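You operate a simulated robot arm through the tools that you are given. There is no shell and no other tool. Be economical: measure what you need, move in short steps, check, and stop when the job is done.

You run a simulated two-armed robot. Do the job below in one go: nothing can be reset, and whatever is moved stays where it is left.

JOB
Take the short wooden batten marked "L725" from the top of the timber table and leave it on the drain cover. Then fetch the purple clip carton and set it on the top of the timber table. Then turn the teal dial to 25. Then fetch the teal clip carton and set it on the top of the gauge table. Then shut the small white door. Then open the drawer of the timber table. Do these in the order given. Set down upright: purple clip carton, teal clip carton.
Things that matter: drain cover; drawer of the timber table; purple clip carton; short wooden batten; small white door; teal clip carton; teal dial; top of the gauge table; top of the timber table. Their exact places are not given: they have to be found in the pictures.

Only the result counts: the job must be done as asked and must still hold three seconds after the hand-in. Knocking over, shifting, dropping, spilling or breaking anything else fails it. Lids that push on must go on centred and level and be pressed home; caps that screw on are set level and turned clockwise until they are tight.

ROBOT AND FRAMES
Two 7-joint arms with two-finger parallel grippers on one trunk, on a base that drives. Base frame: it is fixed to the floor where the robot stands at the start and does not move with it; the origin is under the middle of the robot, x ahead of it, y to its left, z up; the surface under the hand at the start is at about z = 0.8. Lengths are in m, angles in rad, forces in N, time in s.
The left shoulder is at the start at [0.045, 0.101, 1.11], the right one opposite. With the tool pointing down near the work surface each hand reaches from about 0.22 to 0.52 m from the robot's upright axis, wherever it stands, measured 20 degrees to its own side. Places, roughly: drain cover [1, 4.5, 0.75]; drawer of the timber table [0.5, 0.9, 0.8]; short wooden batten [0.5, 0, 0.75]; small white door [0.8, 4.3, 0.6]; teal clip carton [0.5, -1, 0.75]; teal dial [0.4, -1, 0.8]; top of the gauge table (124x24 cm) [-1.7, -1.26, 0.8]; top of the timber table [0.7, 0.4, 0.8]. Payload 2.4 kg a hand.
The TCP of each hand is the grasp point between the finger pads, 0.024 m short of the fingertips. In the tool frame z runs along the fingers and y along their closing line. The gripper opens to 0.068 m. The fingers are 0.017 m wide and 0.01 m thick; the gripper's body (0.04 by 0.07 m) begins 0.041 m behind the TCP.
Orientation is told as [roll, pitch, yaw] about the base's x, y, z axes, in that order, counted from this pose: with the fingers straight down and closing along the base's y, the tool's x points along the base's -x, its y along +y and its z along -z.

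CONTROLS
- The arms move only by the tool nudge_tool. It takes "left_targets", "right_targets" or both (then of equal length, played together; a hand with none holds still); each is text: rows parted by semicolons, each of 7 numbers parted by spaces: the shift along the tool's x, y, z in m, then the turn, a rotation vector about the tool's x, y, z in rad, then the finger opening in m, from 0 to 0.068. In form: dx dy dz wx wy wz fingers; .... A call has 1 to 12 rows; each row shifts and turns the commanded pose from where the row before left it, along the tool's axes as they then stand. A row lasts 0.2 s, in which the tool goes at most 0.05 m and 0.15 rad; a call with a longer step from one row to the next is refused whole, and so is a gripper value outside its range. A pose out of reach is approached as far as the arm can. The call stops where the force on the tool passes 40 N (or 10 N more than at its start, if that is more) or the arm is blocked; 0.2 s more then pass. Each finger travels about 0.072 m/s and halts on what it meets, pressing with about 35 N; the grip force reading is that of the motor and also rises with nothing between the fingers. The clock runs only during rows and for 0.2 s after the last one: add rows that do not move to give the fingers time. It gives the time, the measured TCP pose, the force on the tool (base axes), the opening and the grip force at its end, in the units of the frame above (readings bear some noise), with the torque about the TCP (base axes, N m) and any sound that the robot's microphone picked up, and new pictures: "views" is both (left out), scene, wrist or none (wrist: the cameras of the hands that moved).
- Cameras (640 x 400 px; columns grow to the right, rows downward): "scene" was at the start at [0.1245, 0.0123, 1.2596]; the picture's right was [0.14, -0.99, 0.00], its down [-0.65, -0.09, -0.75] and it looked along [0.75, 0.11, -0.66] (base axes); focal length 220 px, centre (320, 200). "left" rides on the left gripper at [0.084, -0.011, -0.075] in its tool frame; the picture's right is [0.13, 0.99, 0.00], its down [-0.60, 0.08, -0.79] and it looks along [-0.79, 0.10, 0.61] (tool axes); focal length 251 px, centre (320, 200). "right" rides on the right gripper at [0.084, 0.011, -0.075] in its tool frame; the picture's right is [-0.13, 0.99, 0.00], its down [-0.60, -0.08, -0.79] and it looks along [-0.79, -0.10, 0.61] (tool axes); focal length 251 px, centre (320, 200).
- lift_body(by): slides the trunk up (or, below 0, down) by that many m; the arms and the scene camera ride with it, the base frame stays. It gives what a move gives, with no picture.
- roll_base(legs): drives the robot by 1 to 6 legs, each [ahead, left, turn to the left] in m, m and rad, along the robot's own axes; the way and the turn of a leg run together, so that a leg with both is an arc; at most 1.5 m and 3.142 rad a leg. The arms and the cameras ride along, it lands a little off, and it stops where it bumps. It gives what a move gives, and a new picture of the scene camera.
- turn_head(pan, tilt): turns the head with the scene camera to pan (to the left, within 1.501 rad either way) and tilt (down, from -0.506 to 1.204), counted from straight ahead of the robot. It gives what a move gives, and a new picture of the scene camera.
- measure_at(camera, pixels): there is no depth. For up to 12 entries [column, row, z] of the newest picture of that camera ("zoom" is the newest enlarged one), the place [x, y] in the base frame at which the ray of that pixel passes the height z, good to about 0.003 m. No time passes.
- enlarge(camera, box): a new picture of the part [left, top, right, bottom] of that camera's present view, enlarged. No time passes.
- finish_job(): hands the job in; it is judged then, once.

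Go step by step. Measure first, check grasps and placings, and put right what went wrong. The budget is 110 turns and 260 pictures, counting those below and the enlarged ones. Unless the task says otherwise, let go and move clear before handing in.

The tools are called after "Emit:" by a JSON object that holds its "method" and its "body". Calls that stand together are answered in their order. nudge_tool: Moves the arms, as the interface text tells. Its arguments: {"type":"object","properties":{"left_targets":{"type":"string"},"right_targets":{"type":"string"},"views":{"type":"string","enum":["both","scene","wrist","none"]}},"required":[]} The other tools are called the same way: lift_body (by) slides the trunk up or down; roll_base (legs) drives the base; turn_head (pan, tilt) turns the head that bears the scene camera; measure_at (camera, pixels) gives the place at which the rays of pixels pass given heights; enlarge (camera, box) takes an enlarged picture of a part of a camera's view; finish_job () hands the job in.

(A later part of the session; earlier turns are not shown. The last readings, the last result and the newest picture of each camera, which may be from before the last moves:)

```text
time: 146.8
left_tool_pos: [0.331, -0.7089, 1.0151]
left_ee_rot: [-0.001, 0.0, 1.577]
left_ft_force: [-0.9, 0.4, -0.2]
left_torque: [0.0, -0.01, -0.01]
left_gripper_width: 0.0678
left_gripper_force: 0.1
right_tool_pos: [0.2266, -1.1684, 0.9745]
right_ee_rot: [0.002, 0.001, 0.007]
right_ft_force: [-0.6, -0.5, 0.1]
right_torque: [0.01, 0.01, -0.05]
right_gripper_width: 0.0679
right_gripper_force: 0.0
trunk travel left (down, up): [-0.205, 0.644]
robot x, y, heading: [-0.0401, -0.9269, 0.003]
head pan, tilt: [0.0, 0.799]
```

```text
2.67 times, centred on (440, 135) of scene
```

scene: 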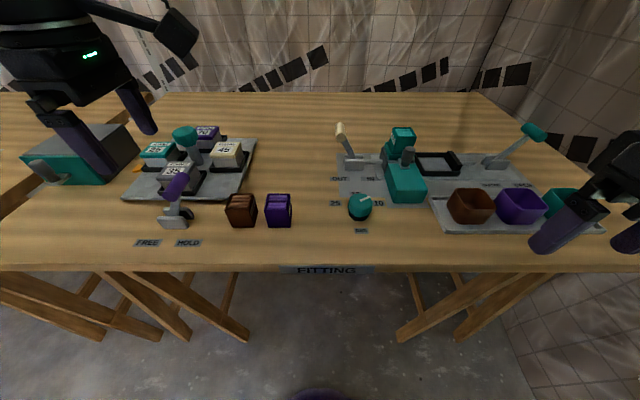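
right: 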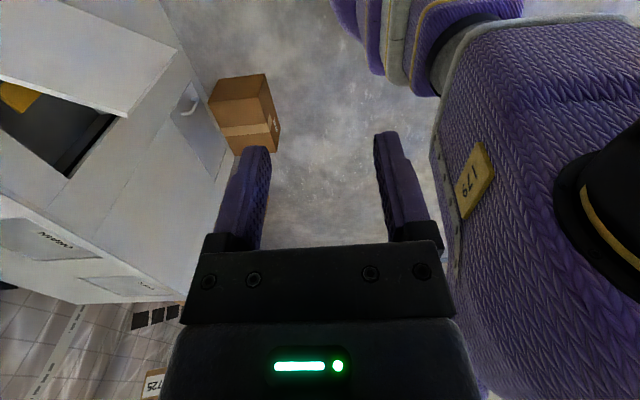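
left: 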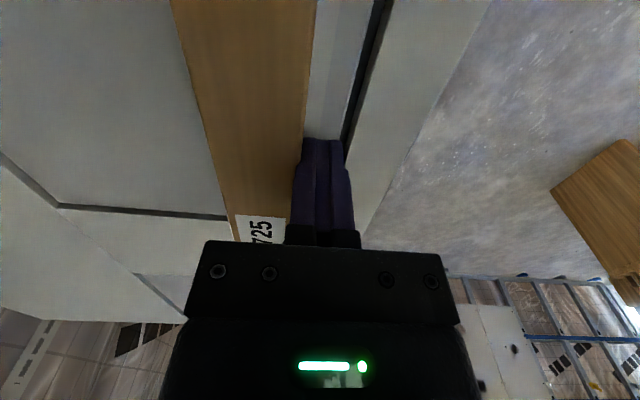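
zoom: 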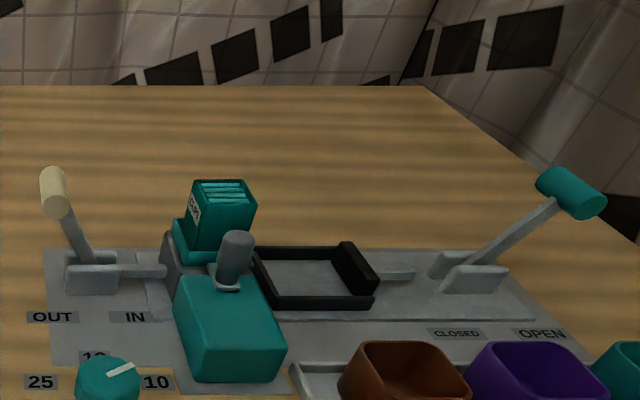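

The purple clip carton stands beside a brown one, and the teal clip carton sits in the machine's holder at scene (403,145). I'll measure the purple carton. The left hand already closes along x, which suits it.

Emit:
{"method": "enlarge", "body": {"camera": "scene", "box": [210, 175, 330, 250]}}

Emit:
{"method": "measure_at", "body": {"camera": "scene", "pixels": [[266, 226, 0.8], [292, 226, 0.8], [266, 205, 0.85], [291, 207, 0.85], [290, 193, 0.85], [266, 193, 0.85], [256, 227, 0.8], [255, 207, 0.85], [320, 265, 0.8], [360, 215, 0.8]]}}

```text
5.33 times, centred on (270, 212) of scene
```

zoom: 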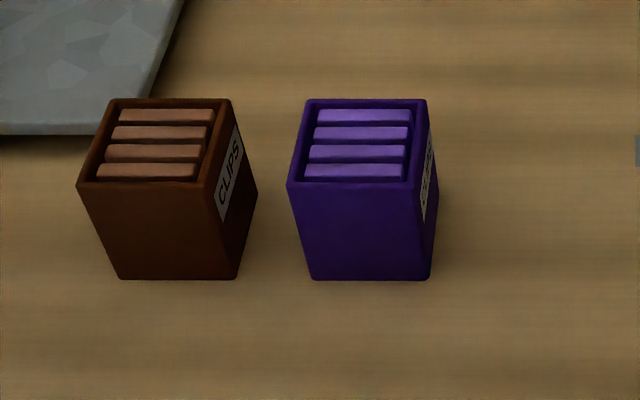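

```text
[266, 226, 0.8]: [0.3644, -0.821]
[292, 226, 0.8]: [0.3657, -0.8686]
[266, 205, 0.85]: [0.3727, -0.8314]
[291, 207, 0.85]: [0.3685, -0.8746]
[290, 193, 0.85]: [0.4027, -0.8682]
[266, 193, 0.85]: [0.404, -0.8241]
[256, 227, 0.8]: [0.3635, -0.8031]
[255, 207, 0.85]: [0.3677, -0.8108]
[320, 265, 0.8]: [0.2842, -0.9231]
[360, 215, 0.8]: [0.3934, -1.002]
```

Emit:
{"method": "measure_at", "body": {"camera": "zoom", "pixels": [[313, 278, 0.8], [428, 278, 0.8], [290, 185, 0.85], [417, 187, 0.85], [290, 185, 0.86], [417, 187, 0.86], [305, 101, 0.85], [427, 101, 0.85], [305, 101, 0.86], [427, 101, 0.86], [240, 278, 0.8], [226, 187, 0.855]]}}

```text
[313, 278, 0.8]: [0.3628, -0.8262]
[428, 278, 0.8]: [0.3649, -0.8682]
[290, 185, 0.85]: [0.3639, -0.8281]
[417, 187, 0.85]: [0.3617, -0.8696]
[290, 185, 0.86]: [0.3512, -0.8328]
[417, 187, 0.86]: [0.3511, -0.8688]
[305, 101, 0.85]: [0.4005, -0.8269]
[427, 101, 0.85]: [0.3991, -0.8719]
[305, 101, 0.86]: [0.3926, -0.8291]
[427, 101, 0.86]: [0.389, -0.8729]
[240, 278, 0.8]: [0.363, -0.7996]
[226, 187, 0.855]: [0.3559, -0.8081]
```

The purple carton spans x 0.363–0.400, y -0.869 to -0.827, z 0.80–0.85. I'll shift the base right so it lies in the left hand's good zone.

Emit:
{"method": "roll_base", "body": {"legs": [[0, -0.14, 0]]}}

Emit:
{"method": "nudge_tool", "body": {"left_targets": "0 -0.025 0.03 0 0 0 0.06;0 -0.025 0.03 0 0 0 0.06;0 0 0.04 0 0 0 0.06;0 0 0 0 0 0 0.06"}}

```text
time: 148.2
left_tool_pos: [0.3309, -0.8477, 1.0145]
left_ee_rot: [-0.002, 0.0, 1.574]
left_ft_force: [0.1, -0.1, -0.9]
left_torque: [-0.01, 0.03, 0.01]
left_gripper_width: 0.0682
left_gripper_force: 0.1
right_tool_pos: [0.2264, -1.3043, 0.975]
right_ee_rot: [0.0, -0.001, 0.006]
right_ft_force: [0.0, 0.7, 1.6]
right_torque: [-0.01, 0.03, 0.02]
right_gripper_width: 0.068
right_gripper_force: 0.1
trunk travel left (down, up): [-0.205, 0.644]
robot x, y, heading: [-0.0387, -1.061, 0.004]
head pan, tilt: [0.0, 0.799]
```

scene: 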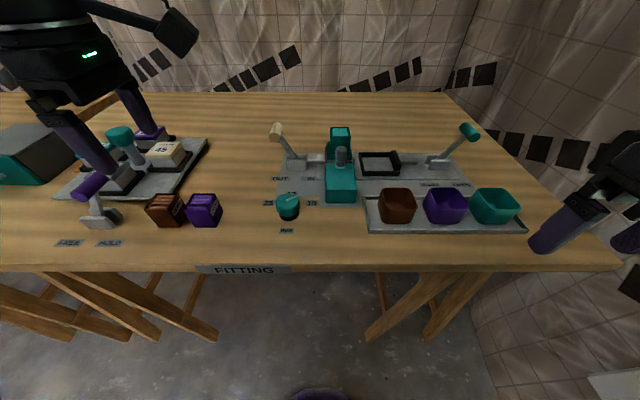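

```text
time: 149.2
left_tool_pos: [0.3825, -0.8484, 0.9147]
left_ee_rot: [-0.001, 0.0, 1.574]
left_ft_force: [0.4, -0.1, 0.4]
left_torque: [0.04, -0.01, 0.02]
left_gripper_width: 0.06
left_gripper_force: 0.1
right_tool_pos: [0.227, -1.305, 0.9743]
right_ee_rot: [0.0, 0.001, 0.008]
right_ft_force: [0.2, -0.8, -0.6]
right_torque: [0.04, -0.04, -0.02]
right_gripper_width: 0.068
right_gripper_force: 0.0
trunk travel left (down, up): [-0.205, 0.644]
robot x, y, heading: [-0.0373, -1.064, 0.001]
head pan, tilt: [0.0, 0.799]
```

scene: 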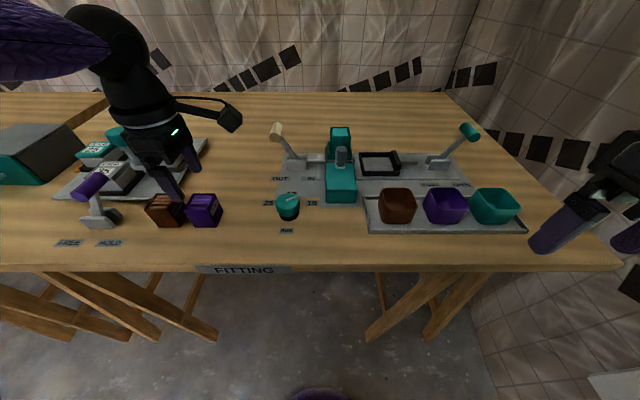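
left: 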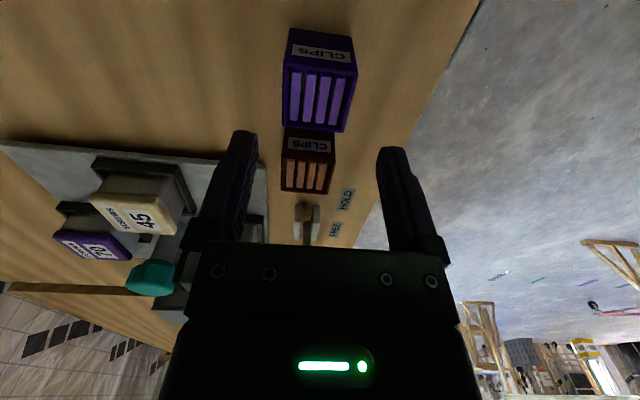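

Emit:
{"method": "measure_at", "body": {"camera": "left", "pixels": [[285, 125, 0.85], [346, 131, 0.85], [356, 68, 0.85], [290, 60, 0.85], [283, 188, 0.85], [335, 135, 0.85]]}}

```text
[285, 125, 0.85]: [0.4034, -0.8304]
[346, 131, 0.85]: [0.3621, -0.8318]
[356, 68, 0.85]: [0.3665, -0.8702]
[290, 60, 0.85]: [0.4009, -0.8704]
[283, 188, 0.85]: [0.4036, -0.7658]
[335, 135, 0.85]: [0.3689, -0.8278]
```

Aligned (centre 0.3825, -0.850). I'll descend, grip and lift.

Emit:
{"method": "nudge_tool", "body": {"left_targets": "0.001 0 0.03 0 0 0 0.06;0 0 0.03 0 0 0 0.06;0 0 0.024 0 0 0 0.06;0 0 0 0 0 0 0.06;0 0 0 0 0 0 0.034;0 0 0 0 0 0 0.034;0 0 0 0 0 0 0.034;0 0 -0.02 0 0 0 0.034;0 0 -0.04 0 0 0 0.034;0 0 -0.04 0 0 0 0.034;0 0 -0.04 0 0 0 0.034;0 0 -0.04 0 0 0 0.034"}}

```text
time: 151.8
left_tool_pos: [0.3827, -0.8482, 1.0096]
left_ee_rot: [0.0, -0.002, 1.573]
left_ft_force: [-0.1, -0.4, -1.5]
left_torque: [-0.01, 0.0, 0.03]
left_gripper_width: 0.0414
left_gripper_force: 35.1
right_tool_pos: [0.2263, -1.3067, 0.9746]
right_ee_rot: [0.0, 0.001, 0.007]
right_ft_force: [0.9, -0.7, 0.1]
right_torque: [-0.02, 0.01, 0.0]
right_gripper_width: 0.0681
right_gripper_force: 0.1
trunk travel left (down, up): [-0.205, 0.644]
robot x, y, heading: [-0.0343, -1.065, -0.002]
head pan, tilt: [0.0, 0.799]
```

scene: 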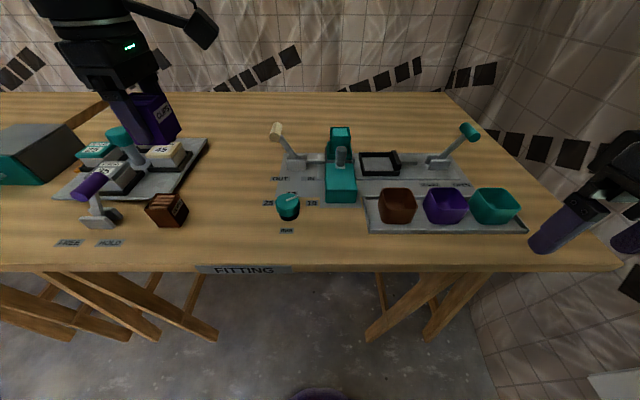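
left: 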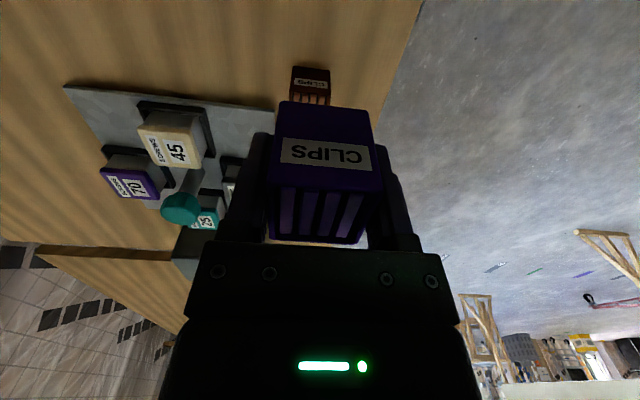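

Purple carton held. I'll pull in, drive left toward the timber table and look.

Emit:
{"method": "nudge_tool", "body": {"left_targets": "0 0.04 -0.02 0 0 0 0.034;0 0.04 -0.02 0 0 0 0.034", "views": "none"}}

Emit:
{"method": "roll_base", "body": {"legs": [[0, 0.7, 0]]}}

Emit:
{"method": "turn_head", "body": {"pan": 0.3, "tilt": 0.85}}

```text
time: 152.3
left_tool_pos: [0.3017, -0.8495, 1.0513]
left_ee_rot: [-0.003, -0.001, 1.572]
left_ft_force: [0.2, 0.8, -0.7]
left_torque: [0.02, -0.04, 0.01]
left_gripper_width: 0.0415
left_gripper_force: 34.8
right_tool_pos: [0.2269, -1.3061, 0.9747]
right_ee_rot: [0.0, -0.001, 0.006]
right_ft_force: [-0.3, -0.1, 0.0]
right_torque: [0.03, -0.01, -0.01]
right_gripper_width: 0.0681
right_gripper_force: 0.0
trunk travel left (down, up): [-0.205, 0.644]
robot x, y, heading: [-0.0351, -1.0616, -0.002]
head pan, tilt: [0.0, 0.799]
```

```text
time: 156.2
left_tool_pos: [0.308, -0.1546, 1.0498]
left_ee_rot: [-0.001, 0.001, 1.563]
left_ft_force: [0.0, 0.7, -1.2]
left_torque: [-0.02, -0.05, 0.01]
left_gripper_width: 0.0415
left_gripper_force: 35.0
right_tool_pos: [0.2277, -0.6107, 0.9746]
right_ee_rot: [-0.001, -0.002, -0.005]
right_ft_force: [-0.4, 0.0, 0.6]
right_torque: [0.01, 0.01, 0.05]
right_gripper_width: 0.068
right_gripper_force: 0.1
trunk travel left (down, up): [-0.205, 0.644]
robot x, y, heading: [-0.0382, -0.3647, -0.015]
head pan, tilt: [0.0, 0.799]
```

scene: 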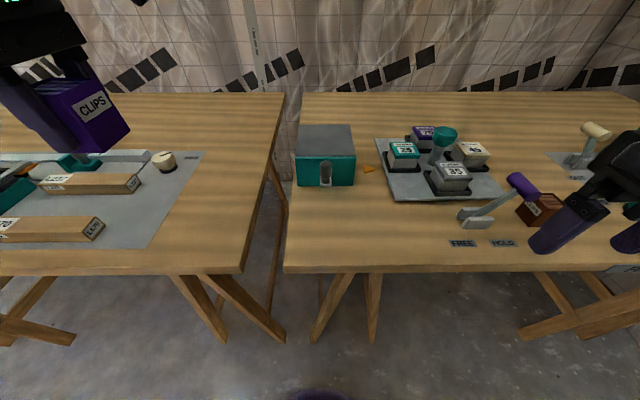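

```text
time: 157.0
left_tool_pos: [0.309, -0.1541, 1.0519]
left_ee_rot: [-0.003, 0.0, 1.564]
left_ft_force: [0.5, 0.3, -0.5]
left_torque: [-0.01, -0.07, 0.02]
left_gripper_width: 0.0417
left_gripper_force: 35.1
right_tool_pos: [0.2271, -0.6113, 0.9746]
right_ee_rot: [0.0, -0.002, -0.003]
right_ft_force: [0.4, 0.3, 0.1]
right_torque: [-0.03, 0.02, 0.0]
right_gripper_width: 0.0679
right_gripper_force: 0.1
trunk travel left (down, up): [-0.205, 0.644]
robot x, y, heading: [-0.0355, -0.363, -0.013]
head pan, tilt: [0.3, 0.85]
```

scene: 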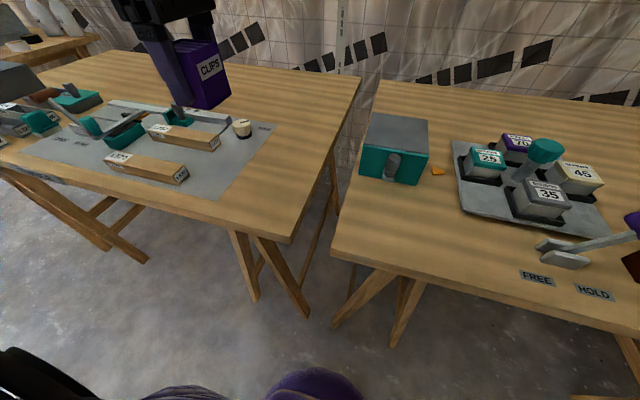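

Emit:
{"method": "measure_at", "body": {"camera": "scene", "pixels": [[214, 200, 0.8], [275, 126, 0.8], [290, 243, 0.8], [360, 80, 0.8], [240, 205, 0.8], [270, 170, 0.8]]}}

```text
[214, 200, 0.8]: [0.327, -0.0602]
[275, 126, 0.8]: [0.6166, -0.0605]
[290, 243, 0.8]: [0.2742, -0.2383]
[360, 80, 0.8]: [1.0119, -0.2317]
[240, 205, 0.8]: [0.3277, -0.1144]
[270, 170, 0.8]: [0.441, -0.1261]
```

There's free wood from y -0.06 to -0.235. I'll place the carton at about (0.43,-0.152).

Emit:
{"method": "nudge_tool", "body": {"left_targets": "0 -0.03 0.03 0 0 0 0.034;0 -0.03 0.03 0 0 0 0.034;0 -0.03 0.03 0 0 0 0.034;0 -0.03 0.03 0 0 0 0.034;0 0 0.04 0 0 0 0.034;0 0 0.03 0 0 0 0.034;0 0 0.02 0 0 0 0.034;0 0 0.009 0 0 0 0.034;0 0 0 0 0 0 0.034"}}

```text
time: 159.0
left_tool_pos: [0.4296, -0.1554, 0.8323]
left_ee_rot: [-0.001, 0.002, 1.564]
left_ft_force: [-0.1, 0.0, -0.3]
left_torque: [-0.02, -0.02, -0.01]
left_gripper_width: 0.0416
left_gripper_force: 35.0
right_tool_pos: [0.2275, -0.6104, 0.9744]
right_ee_rot: [0.001, 0.0, -0.002]
right_ft_force: [0.9, -0.4, 0.1]
right_torque: [-0.01, 0.0, -0.02]
right_gripper_width: 0.0682
right_gripper_force: 0.1
trunk travel left (down, up): [-0.205, 0.644]
robot x, y, heading: [-0.0315, -0.3633, -0.011]
head pan, tilt: [0.3, 0.85]
```

scene: 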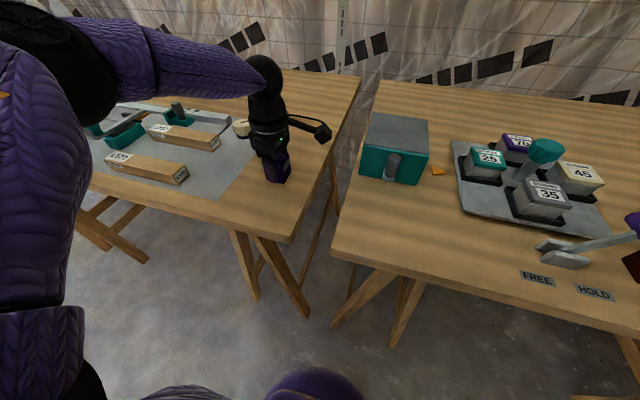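
left: 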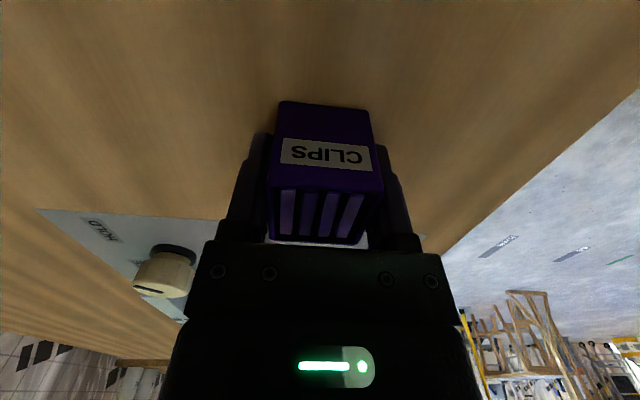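

The carton is about 2 mm above the wood. I'll lower a little, release and rise.

Emit:
{"method": "nudge_tool", "body": {"left_targets": "0 0 0.002 0 0 0 0.034;0 0 0.001 0 0 0 0.034;0 0 0 0 0 0 0.05;0 0 0 0 0 0 0.06;0 0 0 0 0 0 0.06;0 0 -0.03 0 0 0 0.06;0 0 -0.04 0 0 0 0.06;0 0.01 -0.04 0 0 0 0.06;0 0.03 -0.04 0 0 0 0.06;0 0.04 -0.02 0 0 0 0.06"}}

```text
time: 161.2
left_tool_pos: [0.3472, -0.1528, 0.9975]
left_ee_rot: [-0.002, 0.001, 1.563]
left_ft_force: [0.5, -0.5, 0.1]
left_torque: [0.03, 0.01, -0.04]
left_gripper_width: 0.0599
left_gripper_force: 0.1
right_tool_pos: [0.2275, -0.6096, 0.975]
right_ee_rot: [0.001, 0.0, -0.002]
right_ft_force: [-0.3, -0.9, 0.0]
right_torque: [0.0, 0.02, 0.0]
right_gripper_width: 0.068
right_gripper_force: 0.1
trunk travel left (down, up): [-0.205, 0.644]
robot x, y, heading: [-0.0338, -0.3635, -0.005]
head pan, tilt: [0.3, 0.85]
```

scene: 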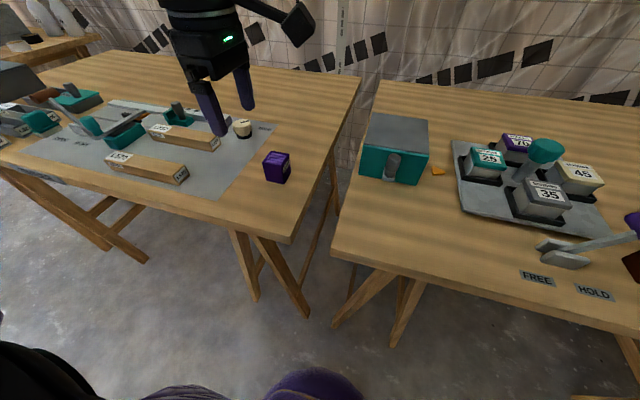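
left: 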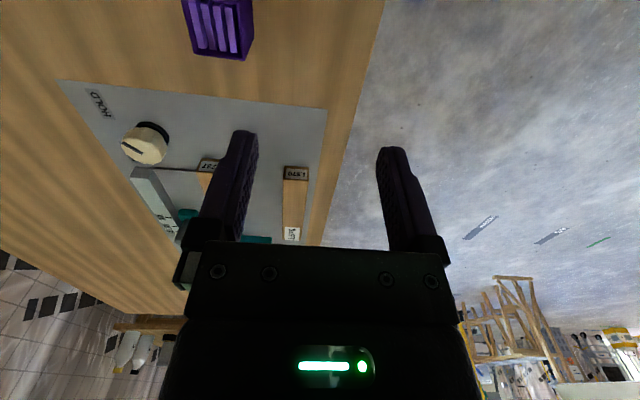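

The purple carton stands upright on the timber table. Now I'll go to the dial, with the right hand facing it.

Emit:
{"method": "roll_base", "body": {"legs": [[0, -0.49, 0]]}}

Emit:
{"method": "turn_head", "body": {"pan": -0.3, "tilt": 0.95}}

Emit:
{"method": "enlarge", "body": {"camera": "scene", "box": [200, 80, 440, 230]}}

```text
time: 164.1
left_tool_pos: [0.3418, -0.6496, 0.9977]
left_ee_rot: [-0.002, 0.0, 1.556]
left_ft_force: [0.1, 0.7, -0.2]
left_torque: [0.02, 0.01, 0.01]
left_gripper_width: 0.0598
left_gripper_force: 0.0
right_tool_pos: [0.2192, -1.1055, 0.9742]
right_ee_rot: [-0.001, -0.001, -0.011]
right_ft_force: [-0.7, -1.2, -0.5]
right_torque: [-0.02, -0.04, 0.02]
right_gripper_width: 0.068
right_gripper_force: 0.1
trunk travel left (down, up): [-0.205, 0.644]
robot x, y, heading: [-0.0423, -0.8598, -0.021]
head pan, tilt: [0.3, 0.85]
```

scene: 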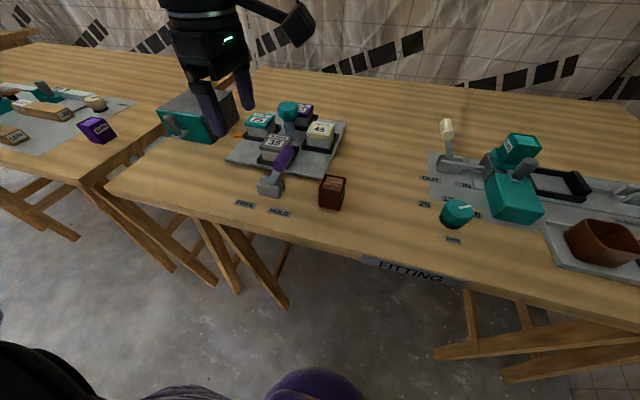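

```text
time: 165.1
left_tool_pos: [0.3418, -0.65, 0.9976]
left_ee_rot: [-0.002, 0.0, 1.557]
left_ft_force: [-0.3, 0.1, 0.3]
left_torque: [0.0, -0.01, -0.02]
left_gripper_width: 0.0599
left_gripper_force: 0.0
right_tool_pos: [0.2184, -1.1053, 0.9733]
right_ee_rot: [0.0, 0.0, -0.012]
right_ft_force: [-0.3, -0.2, -0.2]
right_torque: [-0.05, 0.01, 0.01]
right_gripper_width: 0.0679
right_gripper_force: 0.2
trunk travel left (down, up): [-0.205, 0.644]
robot x, y, heading: [-0.0403, -0.8568, -0.015]
head pan, tilt: [-0.3, 0.949]
```

scene: 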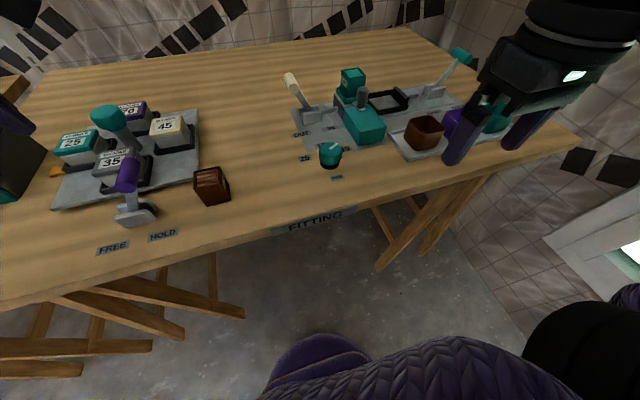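

```text
2.67 times, centred on (320, 155) of scene
```

zoom: 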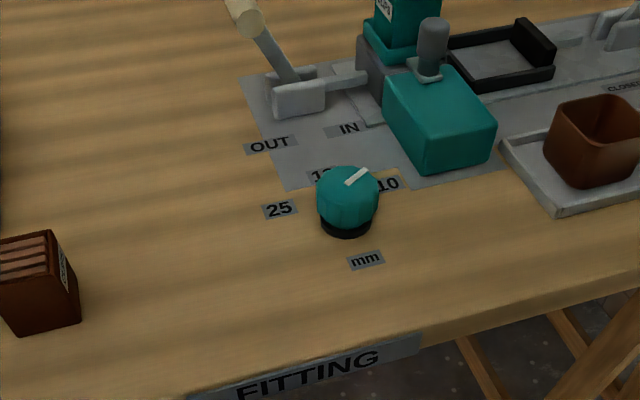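

Emit:
{"method": "enlarge", "body": {"camera": "scene", "box": [288, 125, 368, 185]}}

Emit:
{"method": "measure_at", "body": {"camera": "zoom", "pixels": [[0, 0, 0.8]]}}

```text
6.67 times, centred on (328, 155) of scene
```

zoom: 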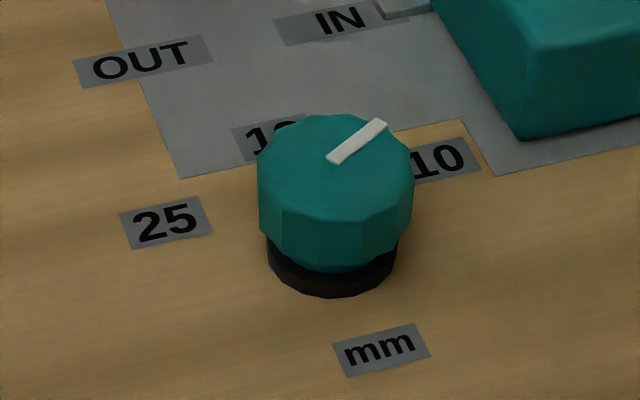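

```text
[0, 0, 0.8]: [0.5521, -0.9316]
```

Emit:
{"method": "measure_at", "body": {"camera": "zoom", "pixels": [[166, 223, 0.8], [450, 158, 0.8], [275, 140, 0.8], [382, 350, 0.8], [332, 296, 0.8], [267, 255, 0.8], [397, 258, 0.8], [333, 160, 0.83], [380, 124, 0.83], [258, 185, 0.83], [413, 165, 0.83], [340, 115, 0.83]]}}

```text
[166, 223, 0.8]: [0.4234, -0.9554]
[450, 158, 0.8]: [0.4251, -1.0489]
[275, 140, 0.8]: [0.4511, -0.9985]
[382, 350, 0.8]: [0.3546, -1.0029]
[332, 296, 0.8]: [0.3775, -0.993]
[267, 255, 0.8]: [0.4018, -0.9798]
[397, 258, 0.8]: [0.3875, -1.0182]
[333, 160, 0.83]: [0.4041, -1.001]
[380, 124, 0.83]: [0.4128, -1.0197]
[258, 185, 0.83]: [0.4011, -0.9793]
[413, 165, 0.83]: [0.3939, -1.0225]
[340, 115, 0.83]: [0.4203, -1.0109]
```

The dial's centre is at about (0.3975,-1.002). The pointer is at -64° (the "10" mark) and "25" lies at +61°, so it needs about 122° counter-clockwise. I'll shift the base and pre-turn the right hand to yaw -1.7.

Emit:
{"method": "roll_base", "body": {"legs": [[0, 0.06, 0.015]]}}

Emit:
{"method": "nudge_tool", "body": {"right_targets": "0 0 0 0 0 0.14 0.068;0 0 0 0 0 0.14 0.068;0 0 0 0 0 0.14 0.068;0 0 0 0 0 0.14 0.068;0 0 0 0 0 0.14 0.068;0 0 0 0 0 0.14 0.068;0 0 0 0 0 0.14 0.068;0 0 0 0 0 0.14 0.068;0 0 0 0 0 0.14 0.068;0 0 0 0 0 0.14 0.068;0 0 0 0 0 0.14 0.068;0 0 0 0 0 0.14 0.068", "views": "wrist"}}

```text
time: 166.1
left_tool_pos: [0.3402, -0.585, 0.9967]
left_ee_rot: [-0.001, 0.0, 1.571]
left_ft_force: [0.0, 0.4, 0.0]
left_torque: [0.01, -0.01, 0.04]
left_gripper_width: 0.0599
left_gripper_force: 0.0
right_tool_pos: [0.2232, -1.0431, 0.9739]
right_ee_rot: [-0.001, -0.002, 0.001]
right_ft_force: [0.2, 0.9, 0.2]
right_torque: [0.0, 0.0, -0.01]
right_gripper_width: 0.0682
right_gripper_force: 0.0
trunk travel left (down, up): [-0.205, 0.644]
robot x, y, heading: [-0.0404, -0.7964, -0.003]
head pan, tilt: [-0.3, 0.949]
```

scene: 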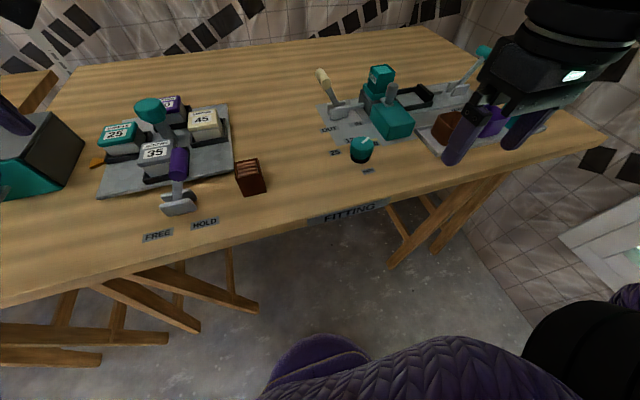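

```text
time: 168.7
left_tool_pos: [0.3398, -0.5856, 0.9965]
left_ee_rot: [-0.002, -0.001, 1.571]
left_ft_force: [0.4, 0.1, 0.5]
left_torque: [0.01, 0.01, -0.05]
left_gripper_width: 0.0601
left_gripper_force: 0.2
right_tool_pos: [0.222, -1.0429, 0.9736]
right_ee_rot: [-0.001, 0.001, -1.68]
right_ft_force: [0.0, -0.7, -0.5]
right_torque: [0.01, 0.02, 0.02]
right_gripper_width: 0.0681
right_gripper_force: 0.1
trunk travel left (down, up): [-0.205, 0.644]
robot x, y, heading: [-0.0405, -0.8013, -0.003]
head pan, tilt: [-0.3, 0.949]
```

right: 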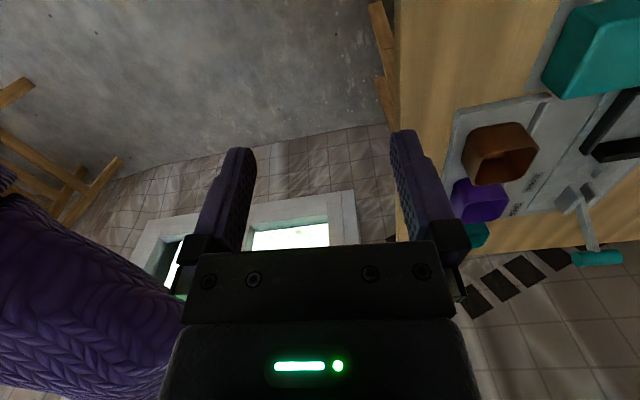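

Emit:
{"method": "nudge_tool", "body": {"right_targets": "0.012 0.034 0.014 0 0 0 0.068;0.012 0.034 0.014 0 0 0 0.068;0.012 0.034 0.014 0 0 0 0.068;0.012 0.034 0.014 0 0 0 0.068;0.012 0.034 0.014 0 0 0 0.068;0 0 0 0 0 0 0.068"}}

```text
time: 170.1
left_tool_pos: [0.3394, -0.5846, 0.9973]
left_ee_rot: [-0.001, 0.0, 1.57]
left_ft_force: [0.8, -0.4, -0.2]
left_torque: [0.02, 0.01, -0.01]
left_gripper_width: 0.0599
left_gripper_force: 0.1
right_tool_pos: [0.3991, -0.9991, 0.9033]
right_ee_rot: [-0.002, -0.001, -1.678]
right_ft_force: [0.8, 0.7, 0.5]
right_torque: [-0.01, 0.0, 0.01]
right_gripper_width: 0.0682
right_gripper_force: 0.0
trunk travel left (down, up): [-0.205, 0.644]
robot x, y, heading: [-0.0394, -0.7993, -0.01]
head pan, tilt: [-0.3, 0.949]
```

scene: 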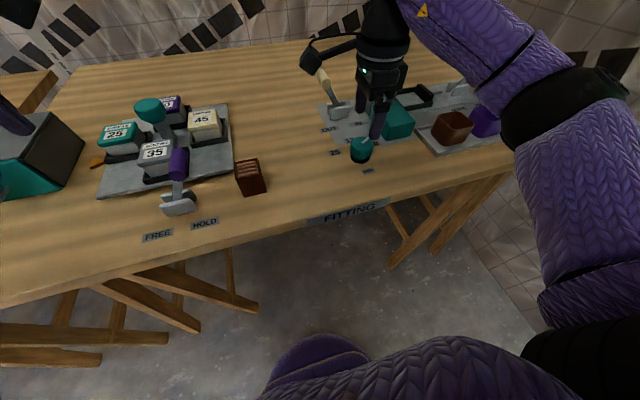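
right: 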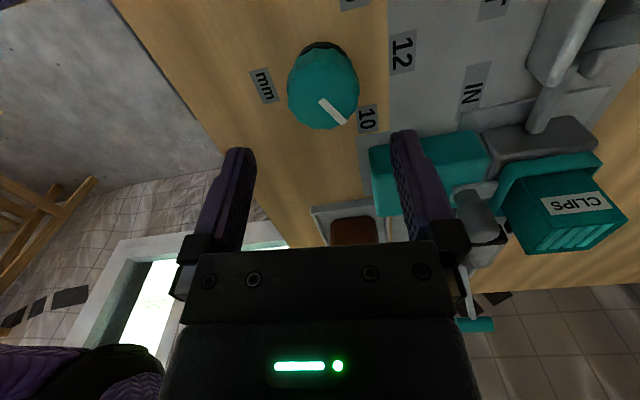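

Emit:
{"method": "measure_at", "body": {"camera": "right", "pixels": [[367, 119, 0.8], [402, 51, 0.8], [263, 85, 0.8], [320, 102, 0.835], [343, 123, 0.835], [288, 95, 0.835], [358, 92, 0.835], [323, 130, 0.835], [370, 148, 0.85], [373, 214, 0.85], [325, 42, 0.8], [323, 62, 0.835]]}}

Emit:
{"method": "enlarge", "body": {"camera": "right", "box": [250, 20, 430, 132]}}

```text
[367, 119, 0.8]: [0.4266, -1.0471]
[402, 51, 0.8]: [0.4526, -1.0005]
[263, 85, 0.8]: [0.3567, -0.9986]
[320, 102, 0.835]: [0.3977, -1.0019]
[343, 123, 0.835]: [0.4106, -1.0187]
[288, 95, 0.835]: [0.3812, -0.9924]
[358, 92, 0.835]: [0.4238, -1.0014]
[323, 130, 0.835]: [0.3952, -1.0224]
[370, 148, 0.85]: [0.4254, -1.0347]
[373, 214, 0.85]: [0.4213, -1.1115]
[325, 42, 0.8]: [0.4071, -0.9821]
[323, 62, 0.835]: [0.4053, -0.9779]
```

```text
3.56 times, centred on (340, 76) of right
```

zoom: 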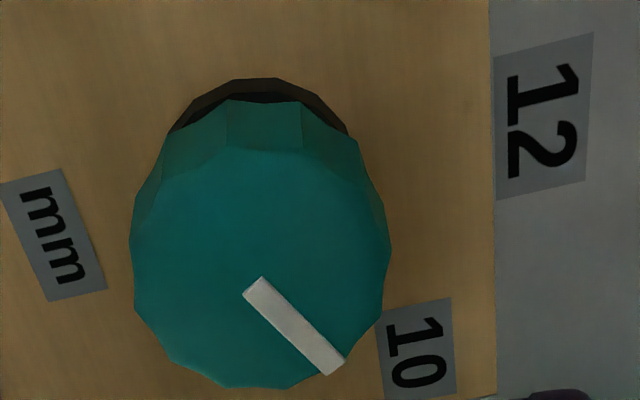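

The pointer is at "10" (-60°), "12" at 0° and "25" at +60° about centre (0.399,-1.001). The machine block is close, so I'll do two 60° turns with a regrasp. First I'll descend and grip.

Emit:
{"method": "nudge_tool", "body": {"right_targets": "-0.002 0 0.03 0 0 0 0.06;0 0 0.03 0 0 0 0.06;0 0 0.006 0 0 0 0.06;0 0 0 0 0 0 0.03;0 0 0 0 0 0 0.03;0 0 0 0 0 0 0.03", "views": "wrist"}}

```text
time: 171.5
left_tool_pos: [0.3402, -0.5854, 0.9962]
left_ee_rot: [0.0, 0.001, 1.572]
left_ft_force: [0.1, 0.1, -0.2]
left_torque: [-0.06, 0.0, -0.01]
left_gripper_width: 0.06
left_gripper_force: 0.0
right_tool_pos: [0.3998, -1.0038, 0.8376]
right_ee_rot: [0.002, 0.0, -1.677]
right_ft_force: [17.7, -2.4, 5.0]
right_torque: [-0.16, -0.77, -0.06]
right_gripper_width: 0.0449
right_gripper_force: 45.4
trunk travel left (down, up): [-0.205, 0.644]
robot x, y, heading: [-0.0385, -0.7996, -0.002]
head pan, tilt: [-0.3, 0.949]
```

right: 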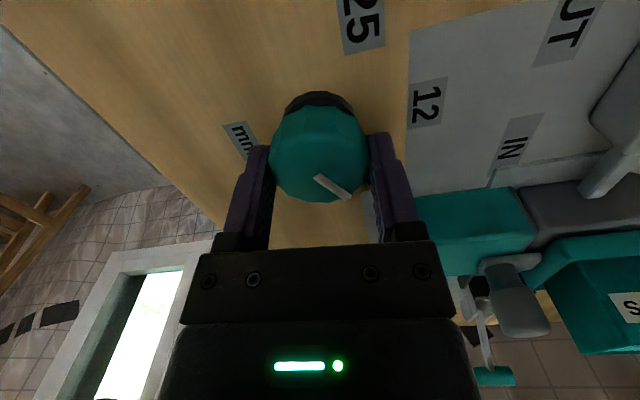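

Gripped, with a 17 N side force, meaning I'm a bit off in x. I'll relieve it by 2 mm and rotate 60°.

Emit:
{"method": "nudge_tool", "body": {"right_targets": "0 0.002 0 0 0 0 0.03;0 0 0 0 0 -0.131 0.03;0 0 0 0 0 -0.131 0.03;0 0 0 0 0 -0.131 0.03;0 0 0 0 0 -0.131 0.03;0 0 0 0 0 -0.131 0.03;0 0 0 0 0 -0.131 0.03;0 0 0 0 0 -0.131 0.03;0 0 0 0 0 -0.131 0.03;0 0 0 0 0 0 0.03", "views": "wrist"}}

```text
time: 173.7
left_tool_pos: [0.3421, -0.5835, 0.9959]
left_ee_rot: [0.001, 0.0, 1.573]
left_ft_force: [-0.6, -0.2, -0.1]
left_torque: [-0.02, 0.0, 0.01]
left_gripper_width: 0.0599
left_gripper_force: 0.0
right_tool_pos: [0.4018, -1.0021, 0.8384]
right_ee_rot: [0.0, 0.002, -0.625]
right_ft_force: [18.9, 9.0, -11.7]
right_torque: [-0.42, -1.18, -0.03]
right_gripper_width: 0.0451
right_gripper_force: 45.2
trunk travel left (down, up): [-0.205, 0.644]
robot x, y, heading: [-0.0404, -0.797, 0.0]
head pan, tilt: [-0.3, 0.949]
```

right: 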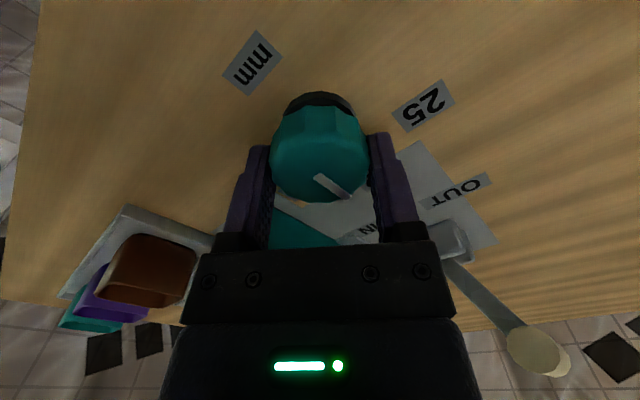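

The dial followed the hand. I'll open slightly, turn the hand back 60°, regrip, and look.

Emit:
{"method": "nudge_tool", "body": {"right_targets": "0 0 0 0 0 0 0.06;0 0 0 0 0 0 0.06;0 0 0 0 0 0.131 0.06;0 0 0 0 0 0.131 0.06;0 0 0 0 0 0.131 0.06;0 0 0 0 0 0.131 0.06;0 0 0 0 0 0.131 0.06;0 0 0 0 0 0.131 0.06;0 0 0 0 0 0.131 0.06;0 0 0 0 0 0.131 0.06;0 0 0 0 0 0 0.06", "views": "wrist"}}

Emit:
{"method": "enlarge", "body": {"camera": "right", "box": [200, 60, 460, 222]}}

```text
time: 176.1
left_tool_pos: [0.3393, -0.5854, 0.9969]
left_ee_rot: [-0.002, -0.001, 1.572]
left_ft_force: [-0.5, -0.4, -0.6]
left_torque: [-0.01, 0.02, 0.01]
left_gripper_width: 0.0601
left_gripper_force: 0.0
right_tool_pos: [0.4014, -1.0027, 0.8378]
right_ee_rot: [-0.001, 0.0, -1.677]
right_ft_force: [-0.2, 0.1, -0.4]
right_torque: [-0.01, 0.0, 0.01]
right_gripper_width: 0.06
right_gripper_force: 0.1
trunk travel left (down, up): [-0.205, 0.644]
robot x, y, heading: [-0.0398, -0.798, -0.002]
head pan, tilt: [-0.3, 0.949]
```

right: 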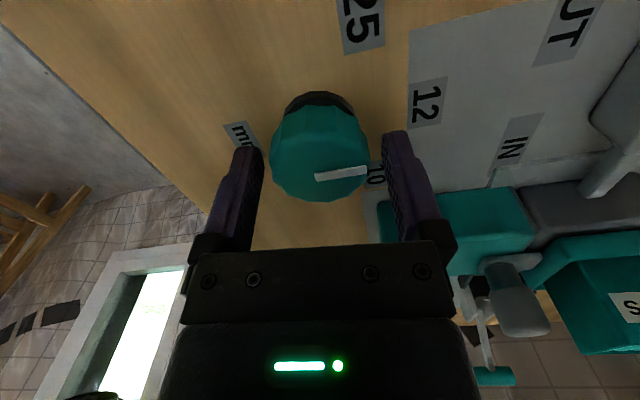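

```text
2.46 times, centred on (330, 141) of right
```

zoom: 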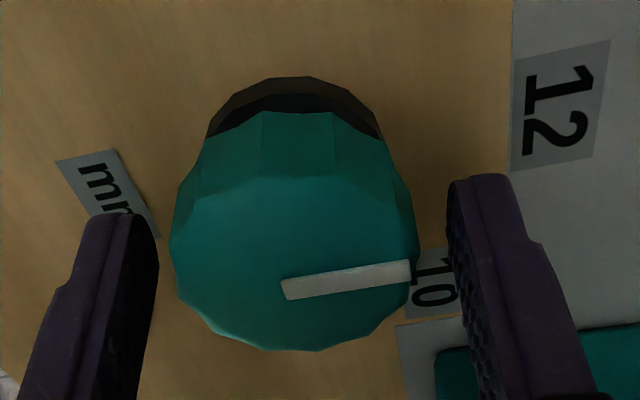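

Emit:
{"method": "measure_at", "body": {"camera": "zoom", "pixels": [[288, 290, 0.835], [408, 270, 0.835], [286, 290, 0.84], [410, 268, 0.84], [560, 105, 0.8], [435, 285, 0.8], [170, 245, 0.835], [418, 235, 0.835]]}}

```text
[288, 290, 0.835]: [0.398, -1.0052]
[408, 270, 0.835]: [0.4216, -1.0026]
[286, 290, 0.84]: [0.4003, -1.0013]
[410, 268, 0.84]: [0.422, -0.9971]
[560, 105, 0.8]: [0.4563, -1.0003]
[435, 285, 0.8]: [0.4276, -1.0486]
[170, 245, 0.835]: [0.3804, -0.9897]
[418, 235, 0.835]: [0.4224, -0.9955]
```

The pointer is now near 12 (+6..10°). I'll grip and turn another 55°, then measure.

Emit:
{"method": "nudge_tool", "body": {"right_targets": "0 0.0015 0 0 0 0 0.03;0 0 0 0 0 0 0.03;0 0 0 0 0 -0.12 0.03;0 0 0 0 0 -0.12 0.03;0 0 0 0 0 -0.12 0.03;0 0 0 0 0 -0.12 0.03;0 0 0 0 0 -0.12 0.03;0 0 0 0 0 -0.12 0.03;0 0 0 0 0 -0.12 0.03;0 0 0 0 0 -0.12 0.03;0 0 0 0 0 0 0.06;0 0 0 0 0 0 0.06", "views": "none"}}

Emit:
{"method": "nudge_tool", "body": {"right_targets": "0 0 -0.03 0 0 0 0.06;0 0 -0.03 0 0 0 0.06;0 0 0 0 0 0 0.06", "views": "wrist"}}

Emit:
{"method": "enlarge", "body": {"camera": "right", "box": [220, 0, 460, 150]}}

```text
time: 178.7
left_tool_pos: [0.3394, -0.5859, 0.9965]
left_ee_rot: [-0.002, -0.001, 1.57]
left_ft_force: [0.1, -1.1, 0.4]
left_torque: [-0.03, -0.03, 0.01]
left_gripper_width: 0.0601
left_gripper_force: 0.0
right_tool_pos: [0.4015, -1.0032, 0.8378]
right_ee_rot: [0.001, -0.001, -0.716]
right_ft_force: [-0.2, 0.0, -0.2]
right_torque: [-0.01, 0.0, -0.03]
right_gripper_width: 0.0601
right_gripper_force: 0.0
trunk travel left (down, up): [-0.205, 0.644]
robot x, y, heading: [-0.0415, -0.7979, -0.006]
head pan, tilt: [-0.3, 0.949]
```

```text
time: 179.5
left_tool_pos: [0.3401, -0.5845, 0.9968]
left_ee_rot: [-0.002, 0.001, 1.572]
left_ft_force: [-1.0, 0.5, -0.1]
left_torque: [-0.01, 0.03, 0.0]
left_gripper_width: 0.0599
left_gripper_force: 0.2
right_tool_pos: [0.3992, -1.0042, 0.8978]
right_ee_rot: [-0.001, 0.001, -0.716]
right_ft_force: [-0.2, 1.0, 0.6]
right_torque: [-0.03, 0.01, -0.03]
right_gripper_width: 0.0602
right_gripper_force: 0.0
trunk travel left (down, up): [-0.205, 0.644]
robot x, y, heading: [-0.0415, -0.7978, -0.004]
head pan, tilt: [-0.3, 0.949]
```

right: 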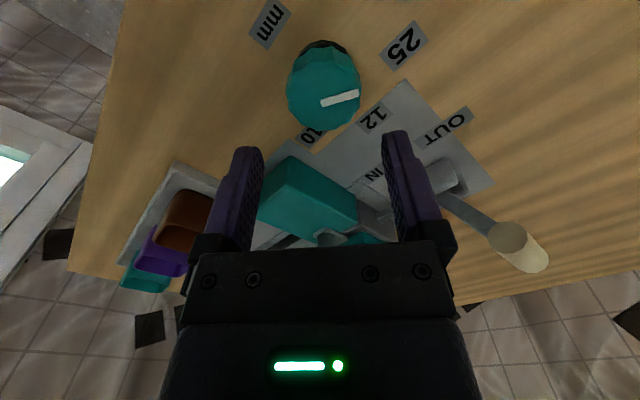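

```text
2.67 times, centred on (340, 75) of right
```

zoom: 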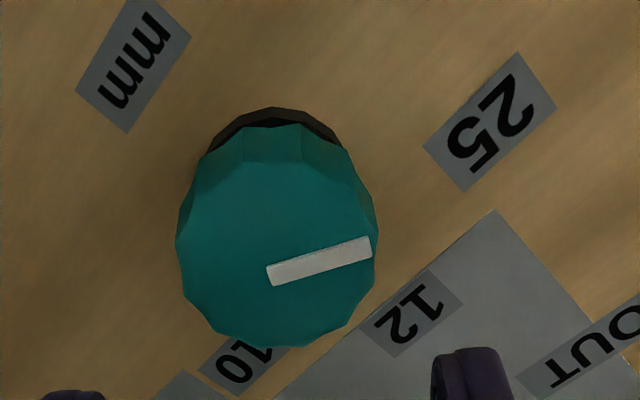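

Emit:
{"method": "measure_at", "body": {"camera": "zoom", "pixels": [[270, 275, 0.84], [370, 246, 0.84], [270, 275, 0.832], [370, 246, 0.832], [490, 122, 0.8], [411, 313, 0.8], [242, 362, 0.8], [133, 65, 0.8]]}}

```text
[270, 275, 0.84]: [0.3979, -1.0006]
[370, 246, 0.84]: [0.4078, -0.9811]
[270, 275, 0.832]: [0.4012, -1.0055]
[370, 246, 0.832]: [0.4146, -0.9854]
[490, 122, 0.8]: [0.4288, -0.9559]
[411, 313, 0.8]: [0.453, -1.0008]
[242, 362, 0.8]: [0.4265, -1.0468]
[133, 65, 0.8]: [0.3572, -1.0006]
```

The pointer is at about 56–63°, and the "25" mark at about 59°, so the dial is set. I'll raise the right hand and study the teal carton's holder.

Emit:
{"method": "nudge_tool", "body": {"right_targets": "0 0 -0.04 0 0 0 0.06;0.03 0 -0.03 0 0 0 0.06;0.04 0 0 0 0 0 0.06;0.04 -0.02 0 0 0 0 0.06", "views": "scene"}}

Emit:
{"method": "turn_head", "body": {"pan": -0.4, "tilt": 0.8}}

Emit:
{"method": "enlarge", "body": {"camera": "scene", "box": [260, 80, 460, 205]}}

```text
time: 180.5
left_tool_pos: [0.3405, -0.5843, 0.9965]
left_ee_rot: [-0.003, 0.0, 1.572]
left_ft_force: [-0.7, -0.2, -0.4]
left_torque: [0.0, -0.02, 0.0]
left_gripper_width: 0.0598
left_gripper_force: 0.0
right_tool_pos: [0.3044, -0.9456, 0.9687]
right_ee_rot: [0.0, -0.001, -0.716]
right_ft_force: [0.4, 0.0, -0.4]
right_torque: [0.0, -0.02, 0.0]
right_gripper_width: 0.0599
right_gripper_force: 0.0
trunk travel left (down, up): [-0.205, 0.644]
robot x, y, heading: [-0.0366, -0.8028, -0.004]
head pan, tilt: [-0.3, 0.949]
```

scene: 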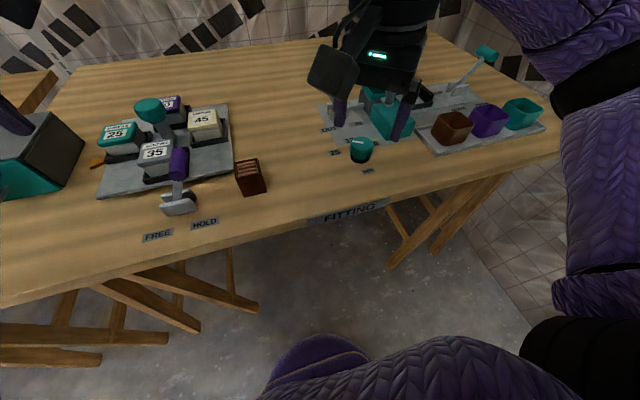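

```text
time: 181.2
left_tool_pos: [0.3402, -0.585, 0.9977]
left_ee_rot: [-0.002, 0.0, 1.572]
left_ft_force: [0.0, -1.1, 0.1]
left_torque: [-0.02, 0.01, 0.01]
left_gripper_width: 0.0602
left_gripper_force: 0.0
right_tool_pos: [0.3059, -0.9446, 0.9667]
right_ee_rot: [0.0, 0.0, -0.717]
right_ft_force: [0.6, -0.4, 0.7]
right_torque: [0.0, 0.01, 0.0]
right_gripper_width: 0.0596
right_gripper_force: 0.0
trunk travel left (down, up): [-0.205, 0.644]
robot x, y, heading: [-0.0358, -0.7971, -0.004]
head pan, tilt: [-0.4, 0.799]
```

scene: 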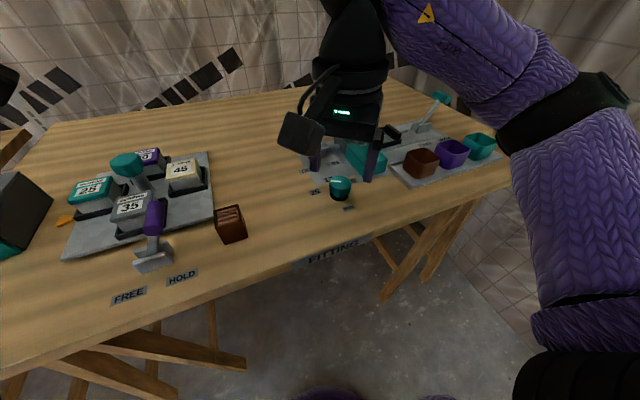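

```text
3.20 times, centred on (360, 142) of scene
```

zoom: 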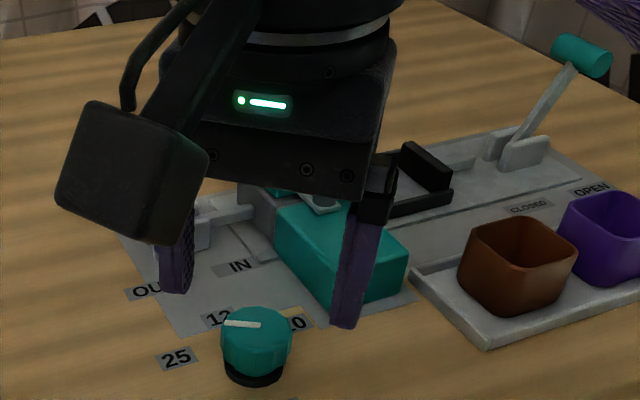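

Emit:
{"method": "roll_base", "body": {"legs": [[0, -0.3, 0]]}}

Emit:
{"method": "turn_head", "body": {"pan": 0.0, "tilt": 0.9}}

Emit:
{"method": "enlarge", "body": {"camera": "scene", "box": [220, 60, 460, 210]}}

```text
time: 183.2
left_tool_pos: [0.3386, -0.8888, 0.9968]
left_ee_rot: [-0.002, -0.002, 1.571]
left_ft_force: [-0.9, 0.4, -0.1]
left_torque: [0.0, -0.02, -0.02]
left_gripper_width: 0.06
left_gripper_force: 0.1
right_tool_pos: [0.3046, -1.2491, 0.9686]
right_ee_rot: [-0.001, 0.0, -0.715]
right_ft_force: [-0.2, 0.1, -0.1]
right_torque: [-0.02, 0.0, 0.0]
right_gripper_width: 0.0596
right_gripper_force: 0.1
trunk travel left (down, up): [-0.205, 0.644]
robot x, y, heading: [-0.0402, -1.101, -0.007]
head pan, tilt: [-0.4, 0.799]
```

scene: 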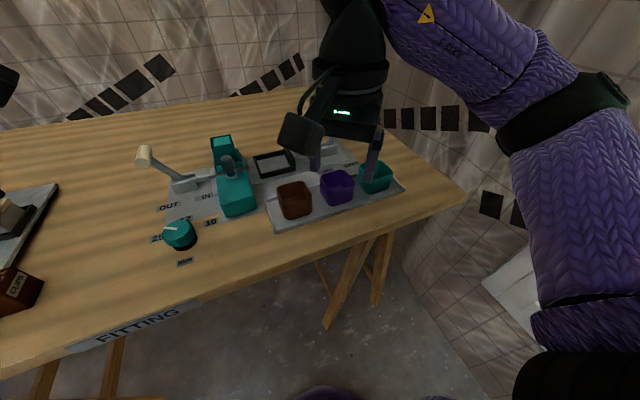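

```text
time: 184.1
left_tool_pos: [0.3385, -0.8906, 0.9978]
left_ee_rot: [-0.001, 0.0, 1.571]
left_ft_force: [-0.6, 0.4, -0.9]
left_torque: [0.04, -0.02, 0.04]
left_gripper_width: 0.06
left_gripper_force: 0.1
right_tool_pos: [0.3039, -1.2497, 0.9681]
right_ee_rot: [0.0, 0.0, -0.716]
right_ft_force: [-0.4, 0.6, 0.1]
right_torque: [0.04, 0.0, 0.05]
right_gripper_width: 0.0599
right_gripper_force: 0.1
trunk travel left (down, up): [-0.205, 0.644]
robot x, y, heading: [-0.0403, -1.1054, -0.008]
head pan, tilt: [0.0, 0.901]
```

scene: 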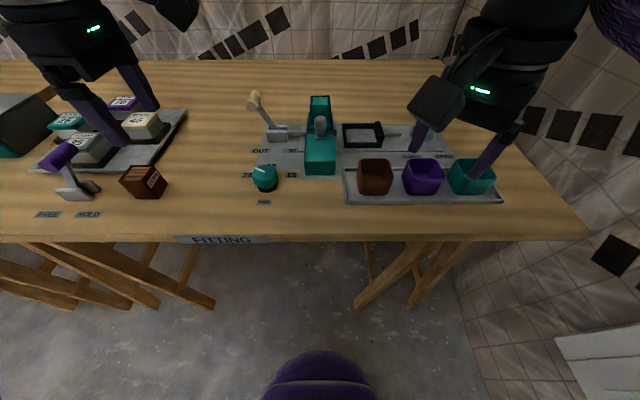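

```text
2.67 times, centred on (340, 135) of scene
```

zoom: 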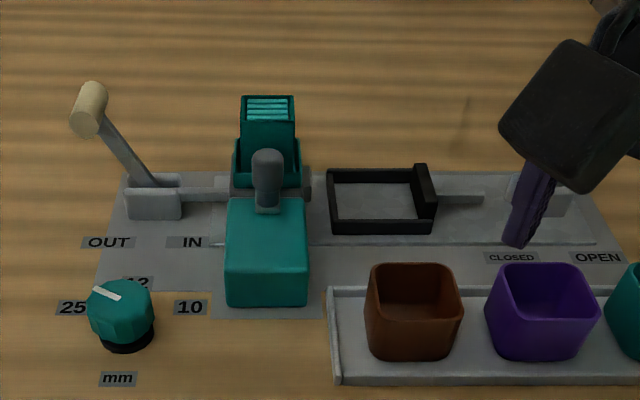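

Emit:
{"method": "measure_at", "body": {"camera": "zoom", "pixels": [[243, 97, 0.88], [295, 97, 0.88], [297, 122, 0.88], [241, 122, 0.88], [243, 97, 0.92], [295, 97, 0.92], [297, 122, 0.92], [241, 122, 0.92], [268, 150, 0.9], [100, 100, 0.9], [230, 185, 0.83], [303, 185, 0.83]]}}

```text
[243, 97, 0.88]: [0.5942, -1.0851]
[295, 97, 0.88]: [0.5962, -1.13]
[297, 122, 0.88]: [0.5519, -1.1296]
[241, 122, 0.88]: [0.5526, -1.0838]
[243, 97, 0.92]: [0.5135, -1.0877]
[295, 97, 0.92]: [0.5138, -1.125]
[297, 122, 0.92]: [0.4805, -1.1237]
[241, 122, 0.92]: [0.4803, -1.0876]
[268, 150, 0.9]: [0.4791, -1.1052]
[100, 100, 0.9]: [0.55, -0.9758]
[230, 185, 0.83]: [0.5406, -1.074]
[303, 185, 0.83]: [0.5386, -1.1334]
```

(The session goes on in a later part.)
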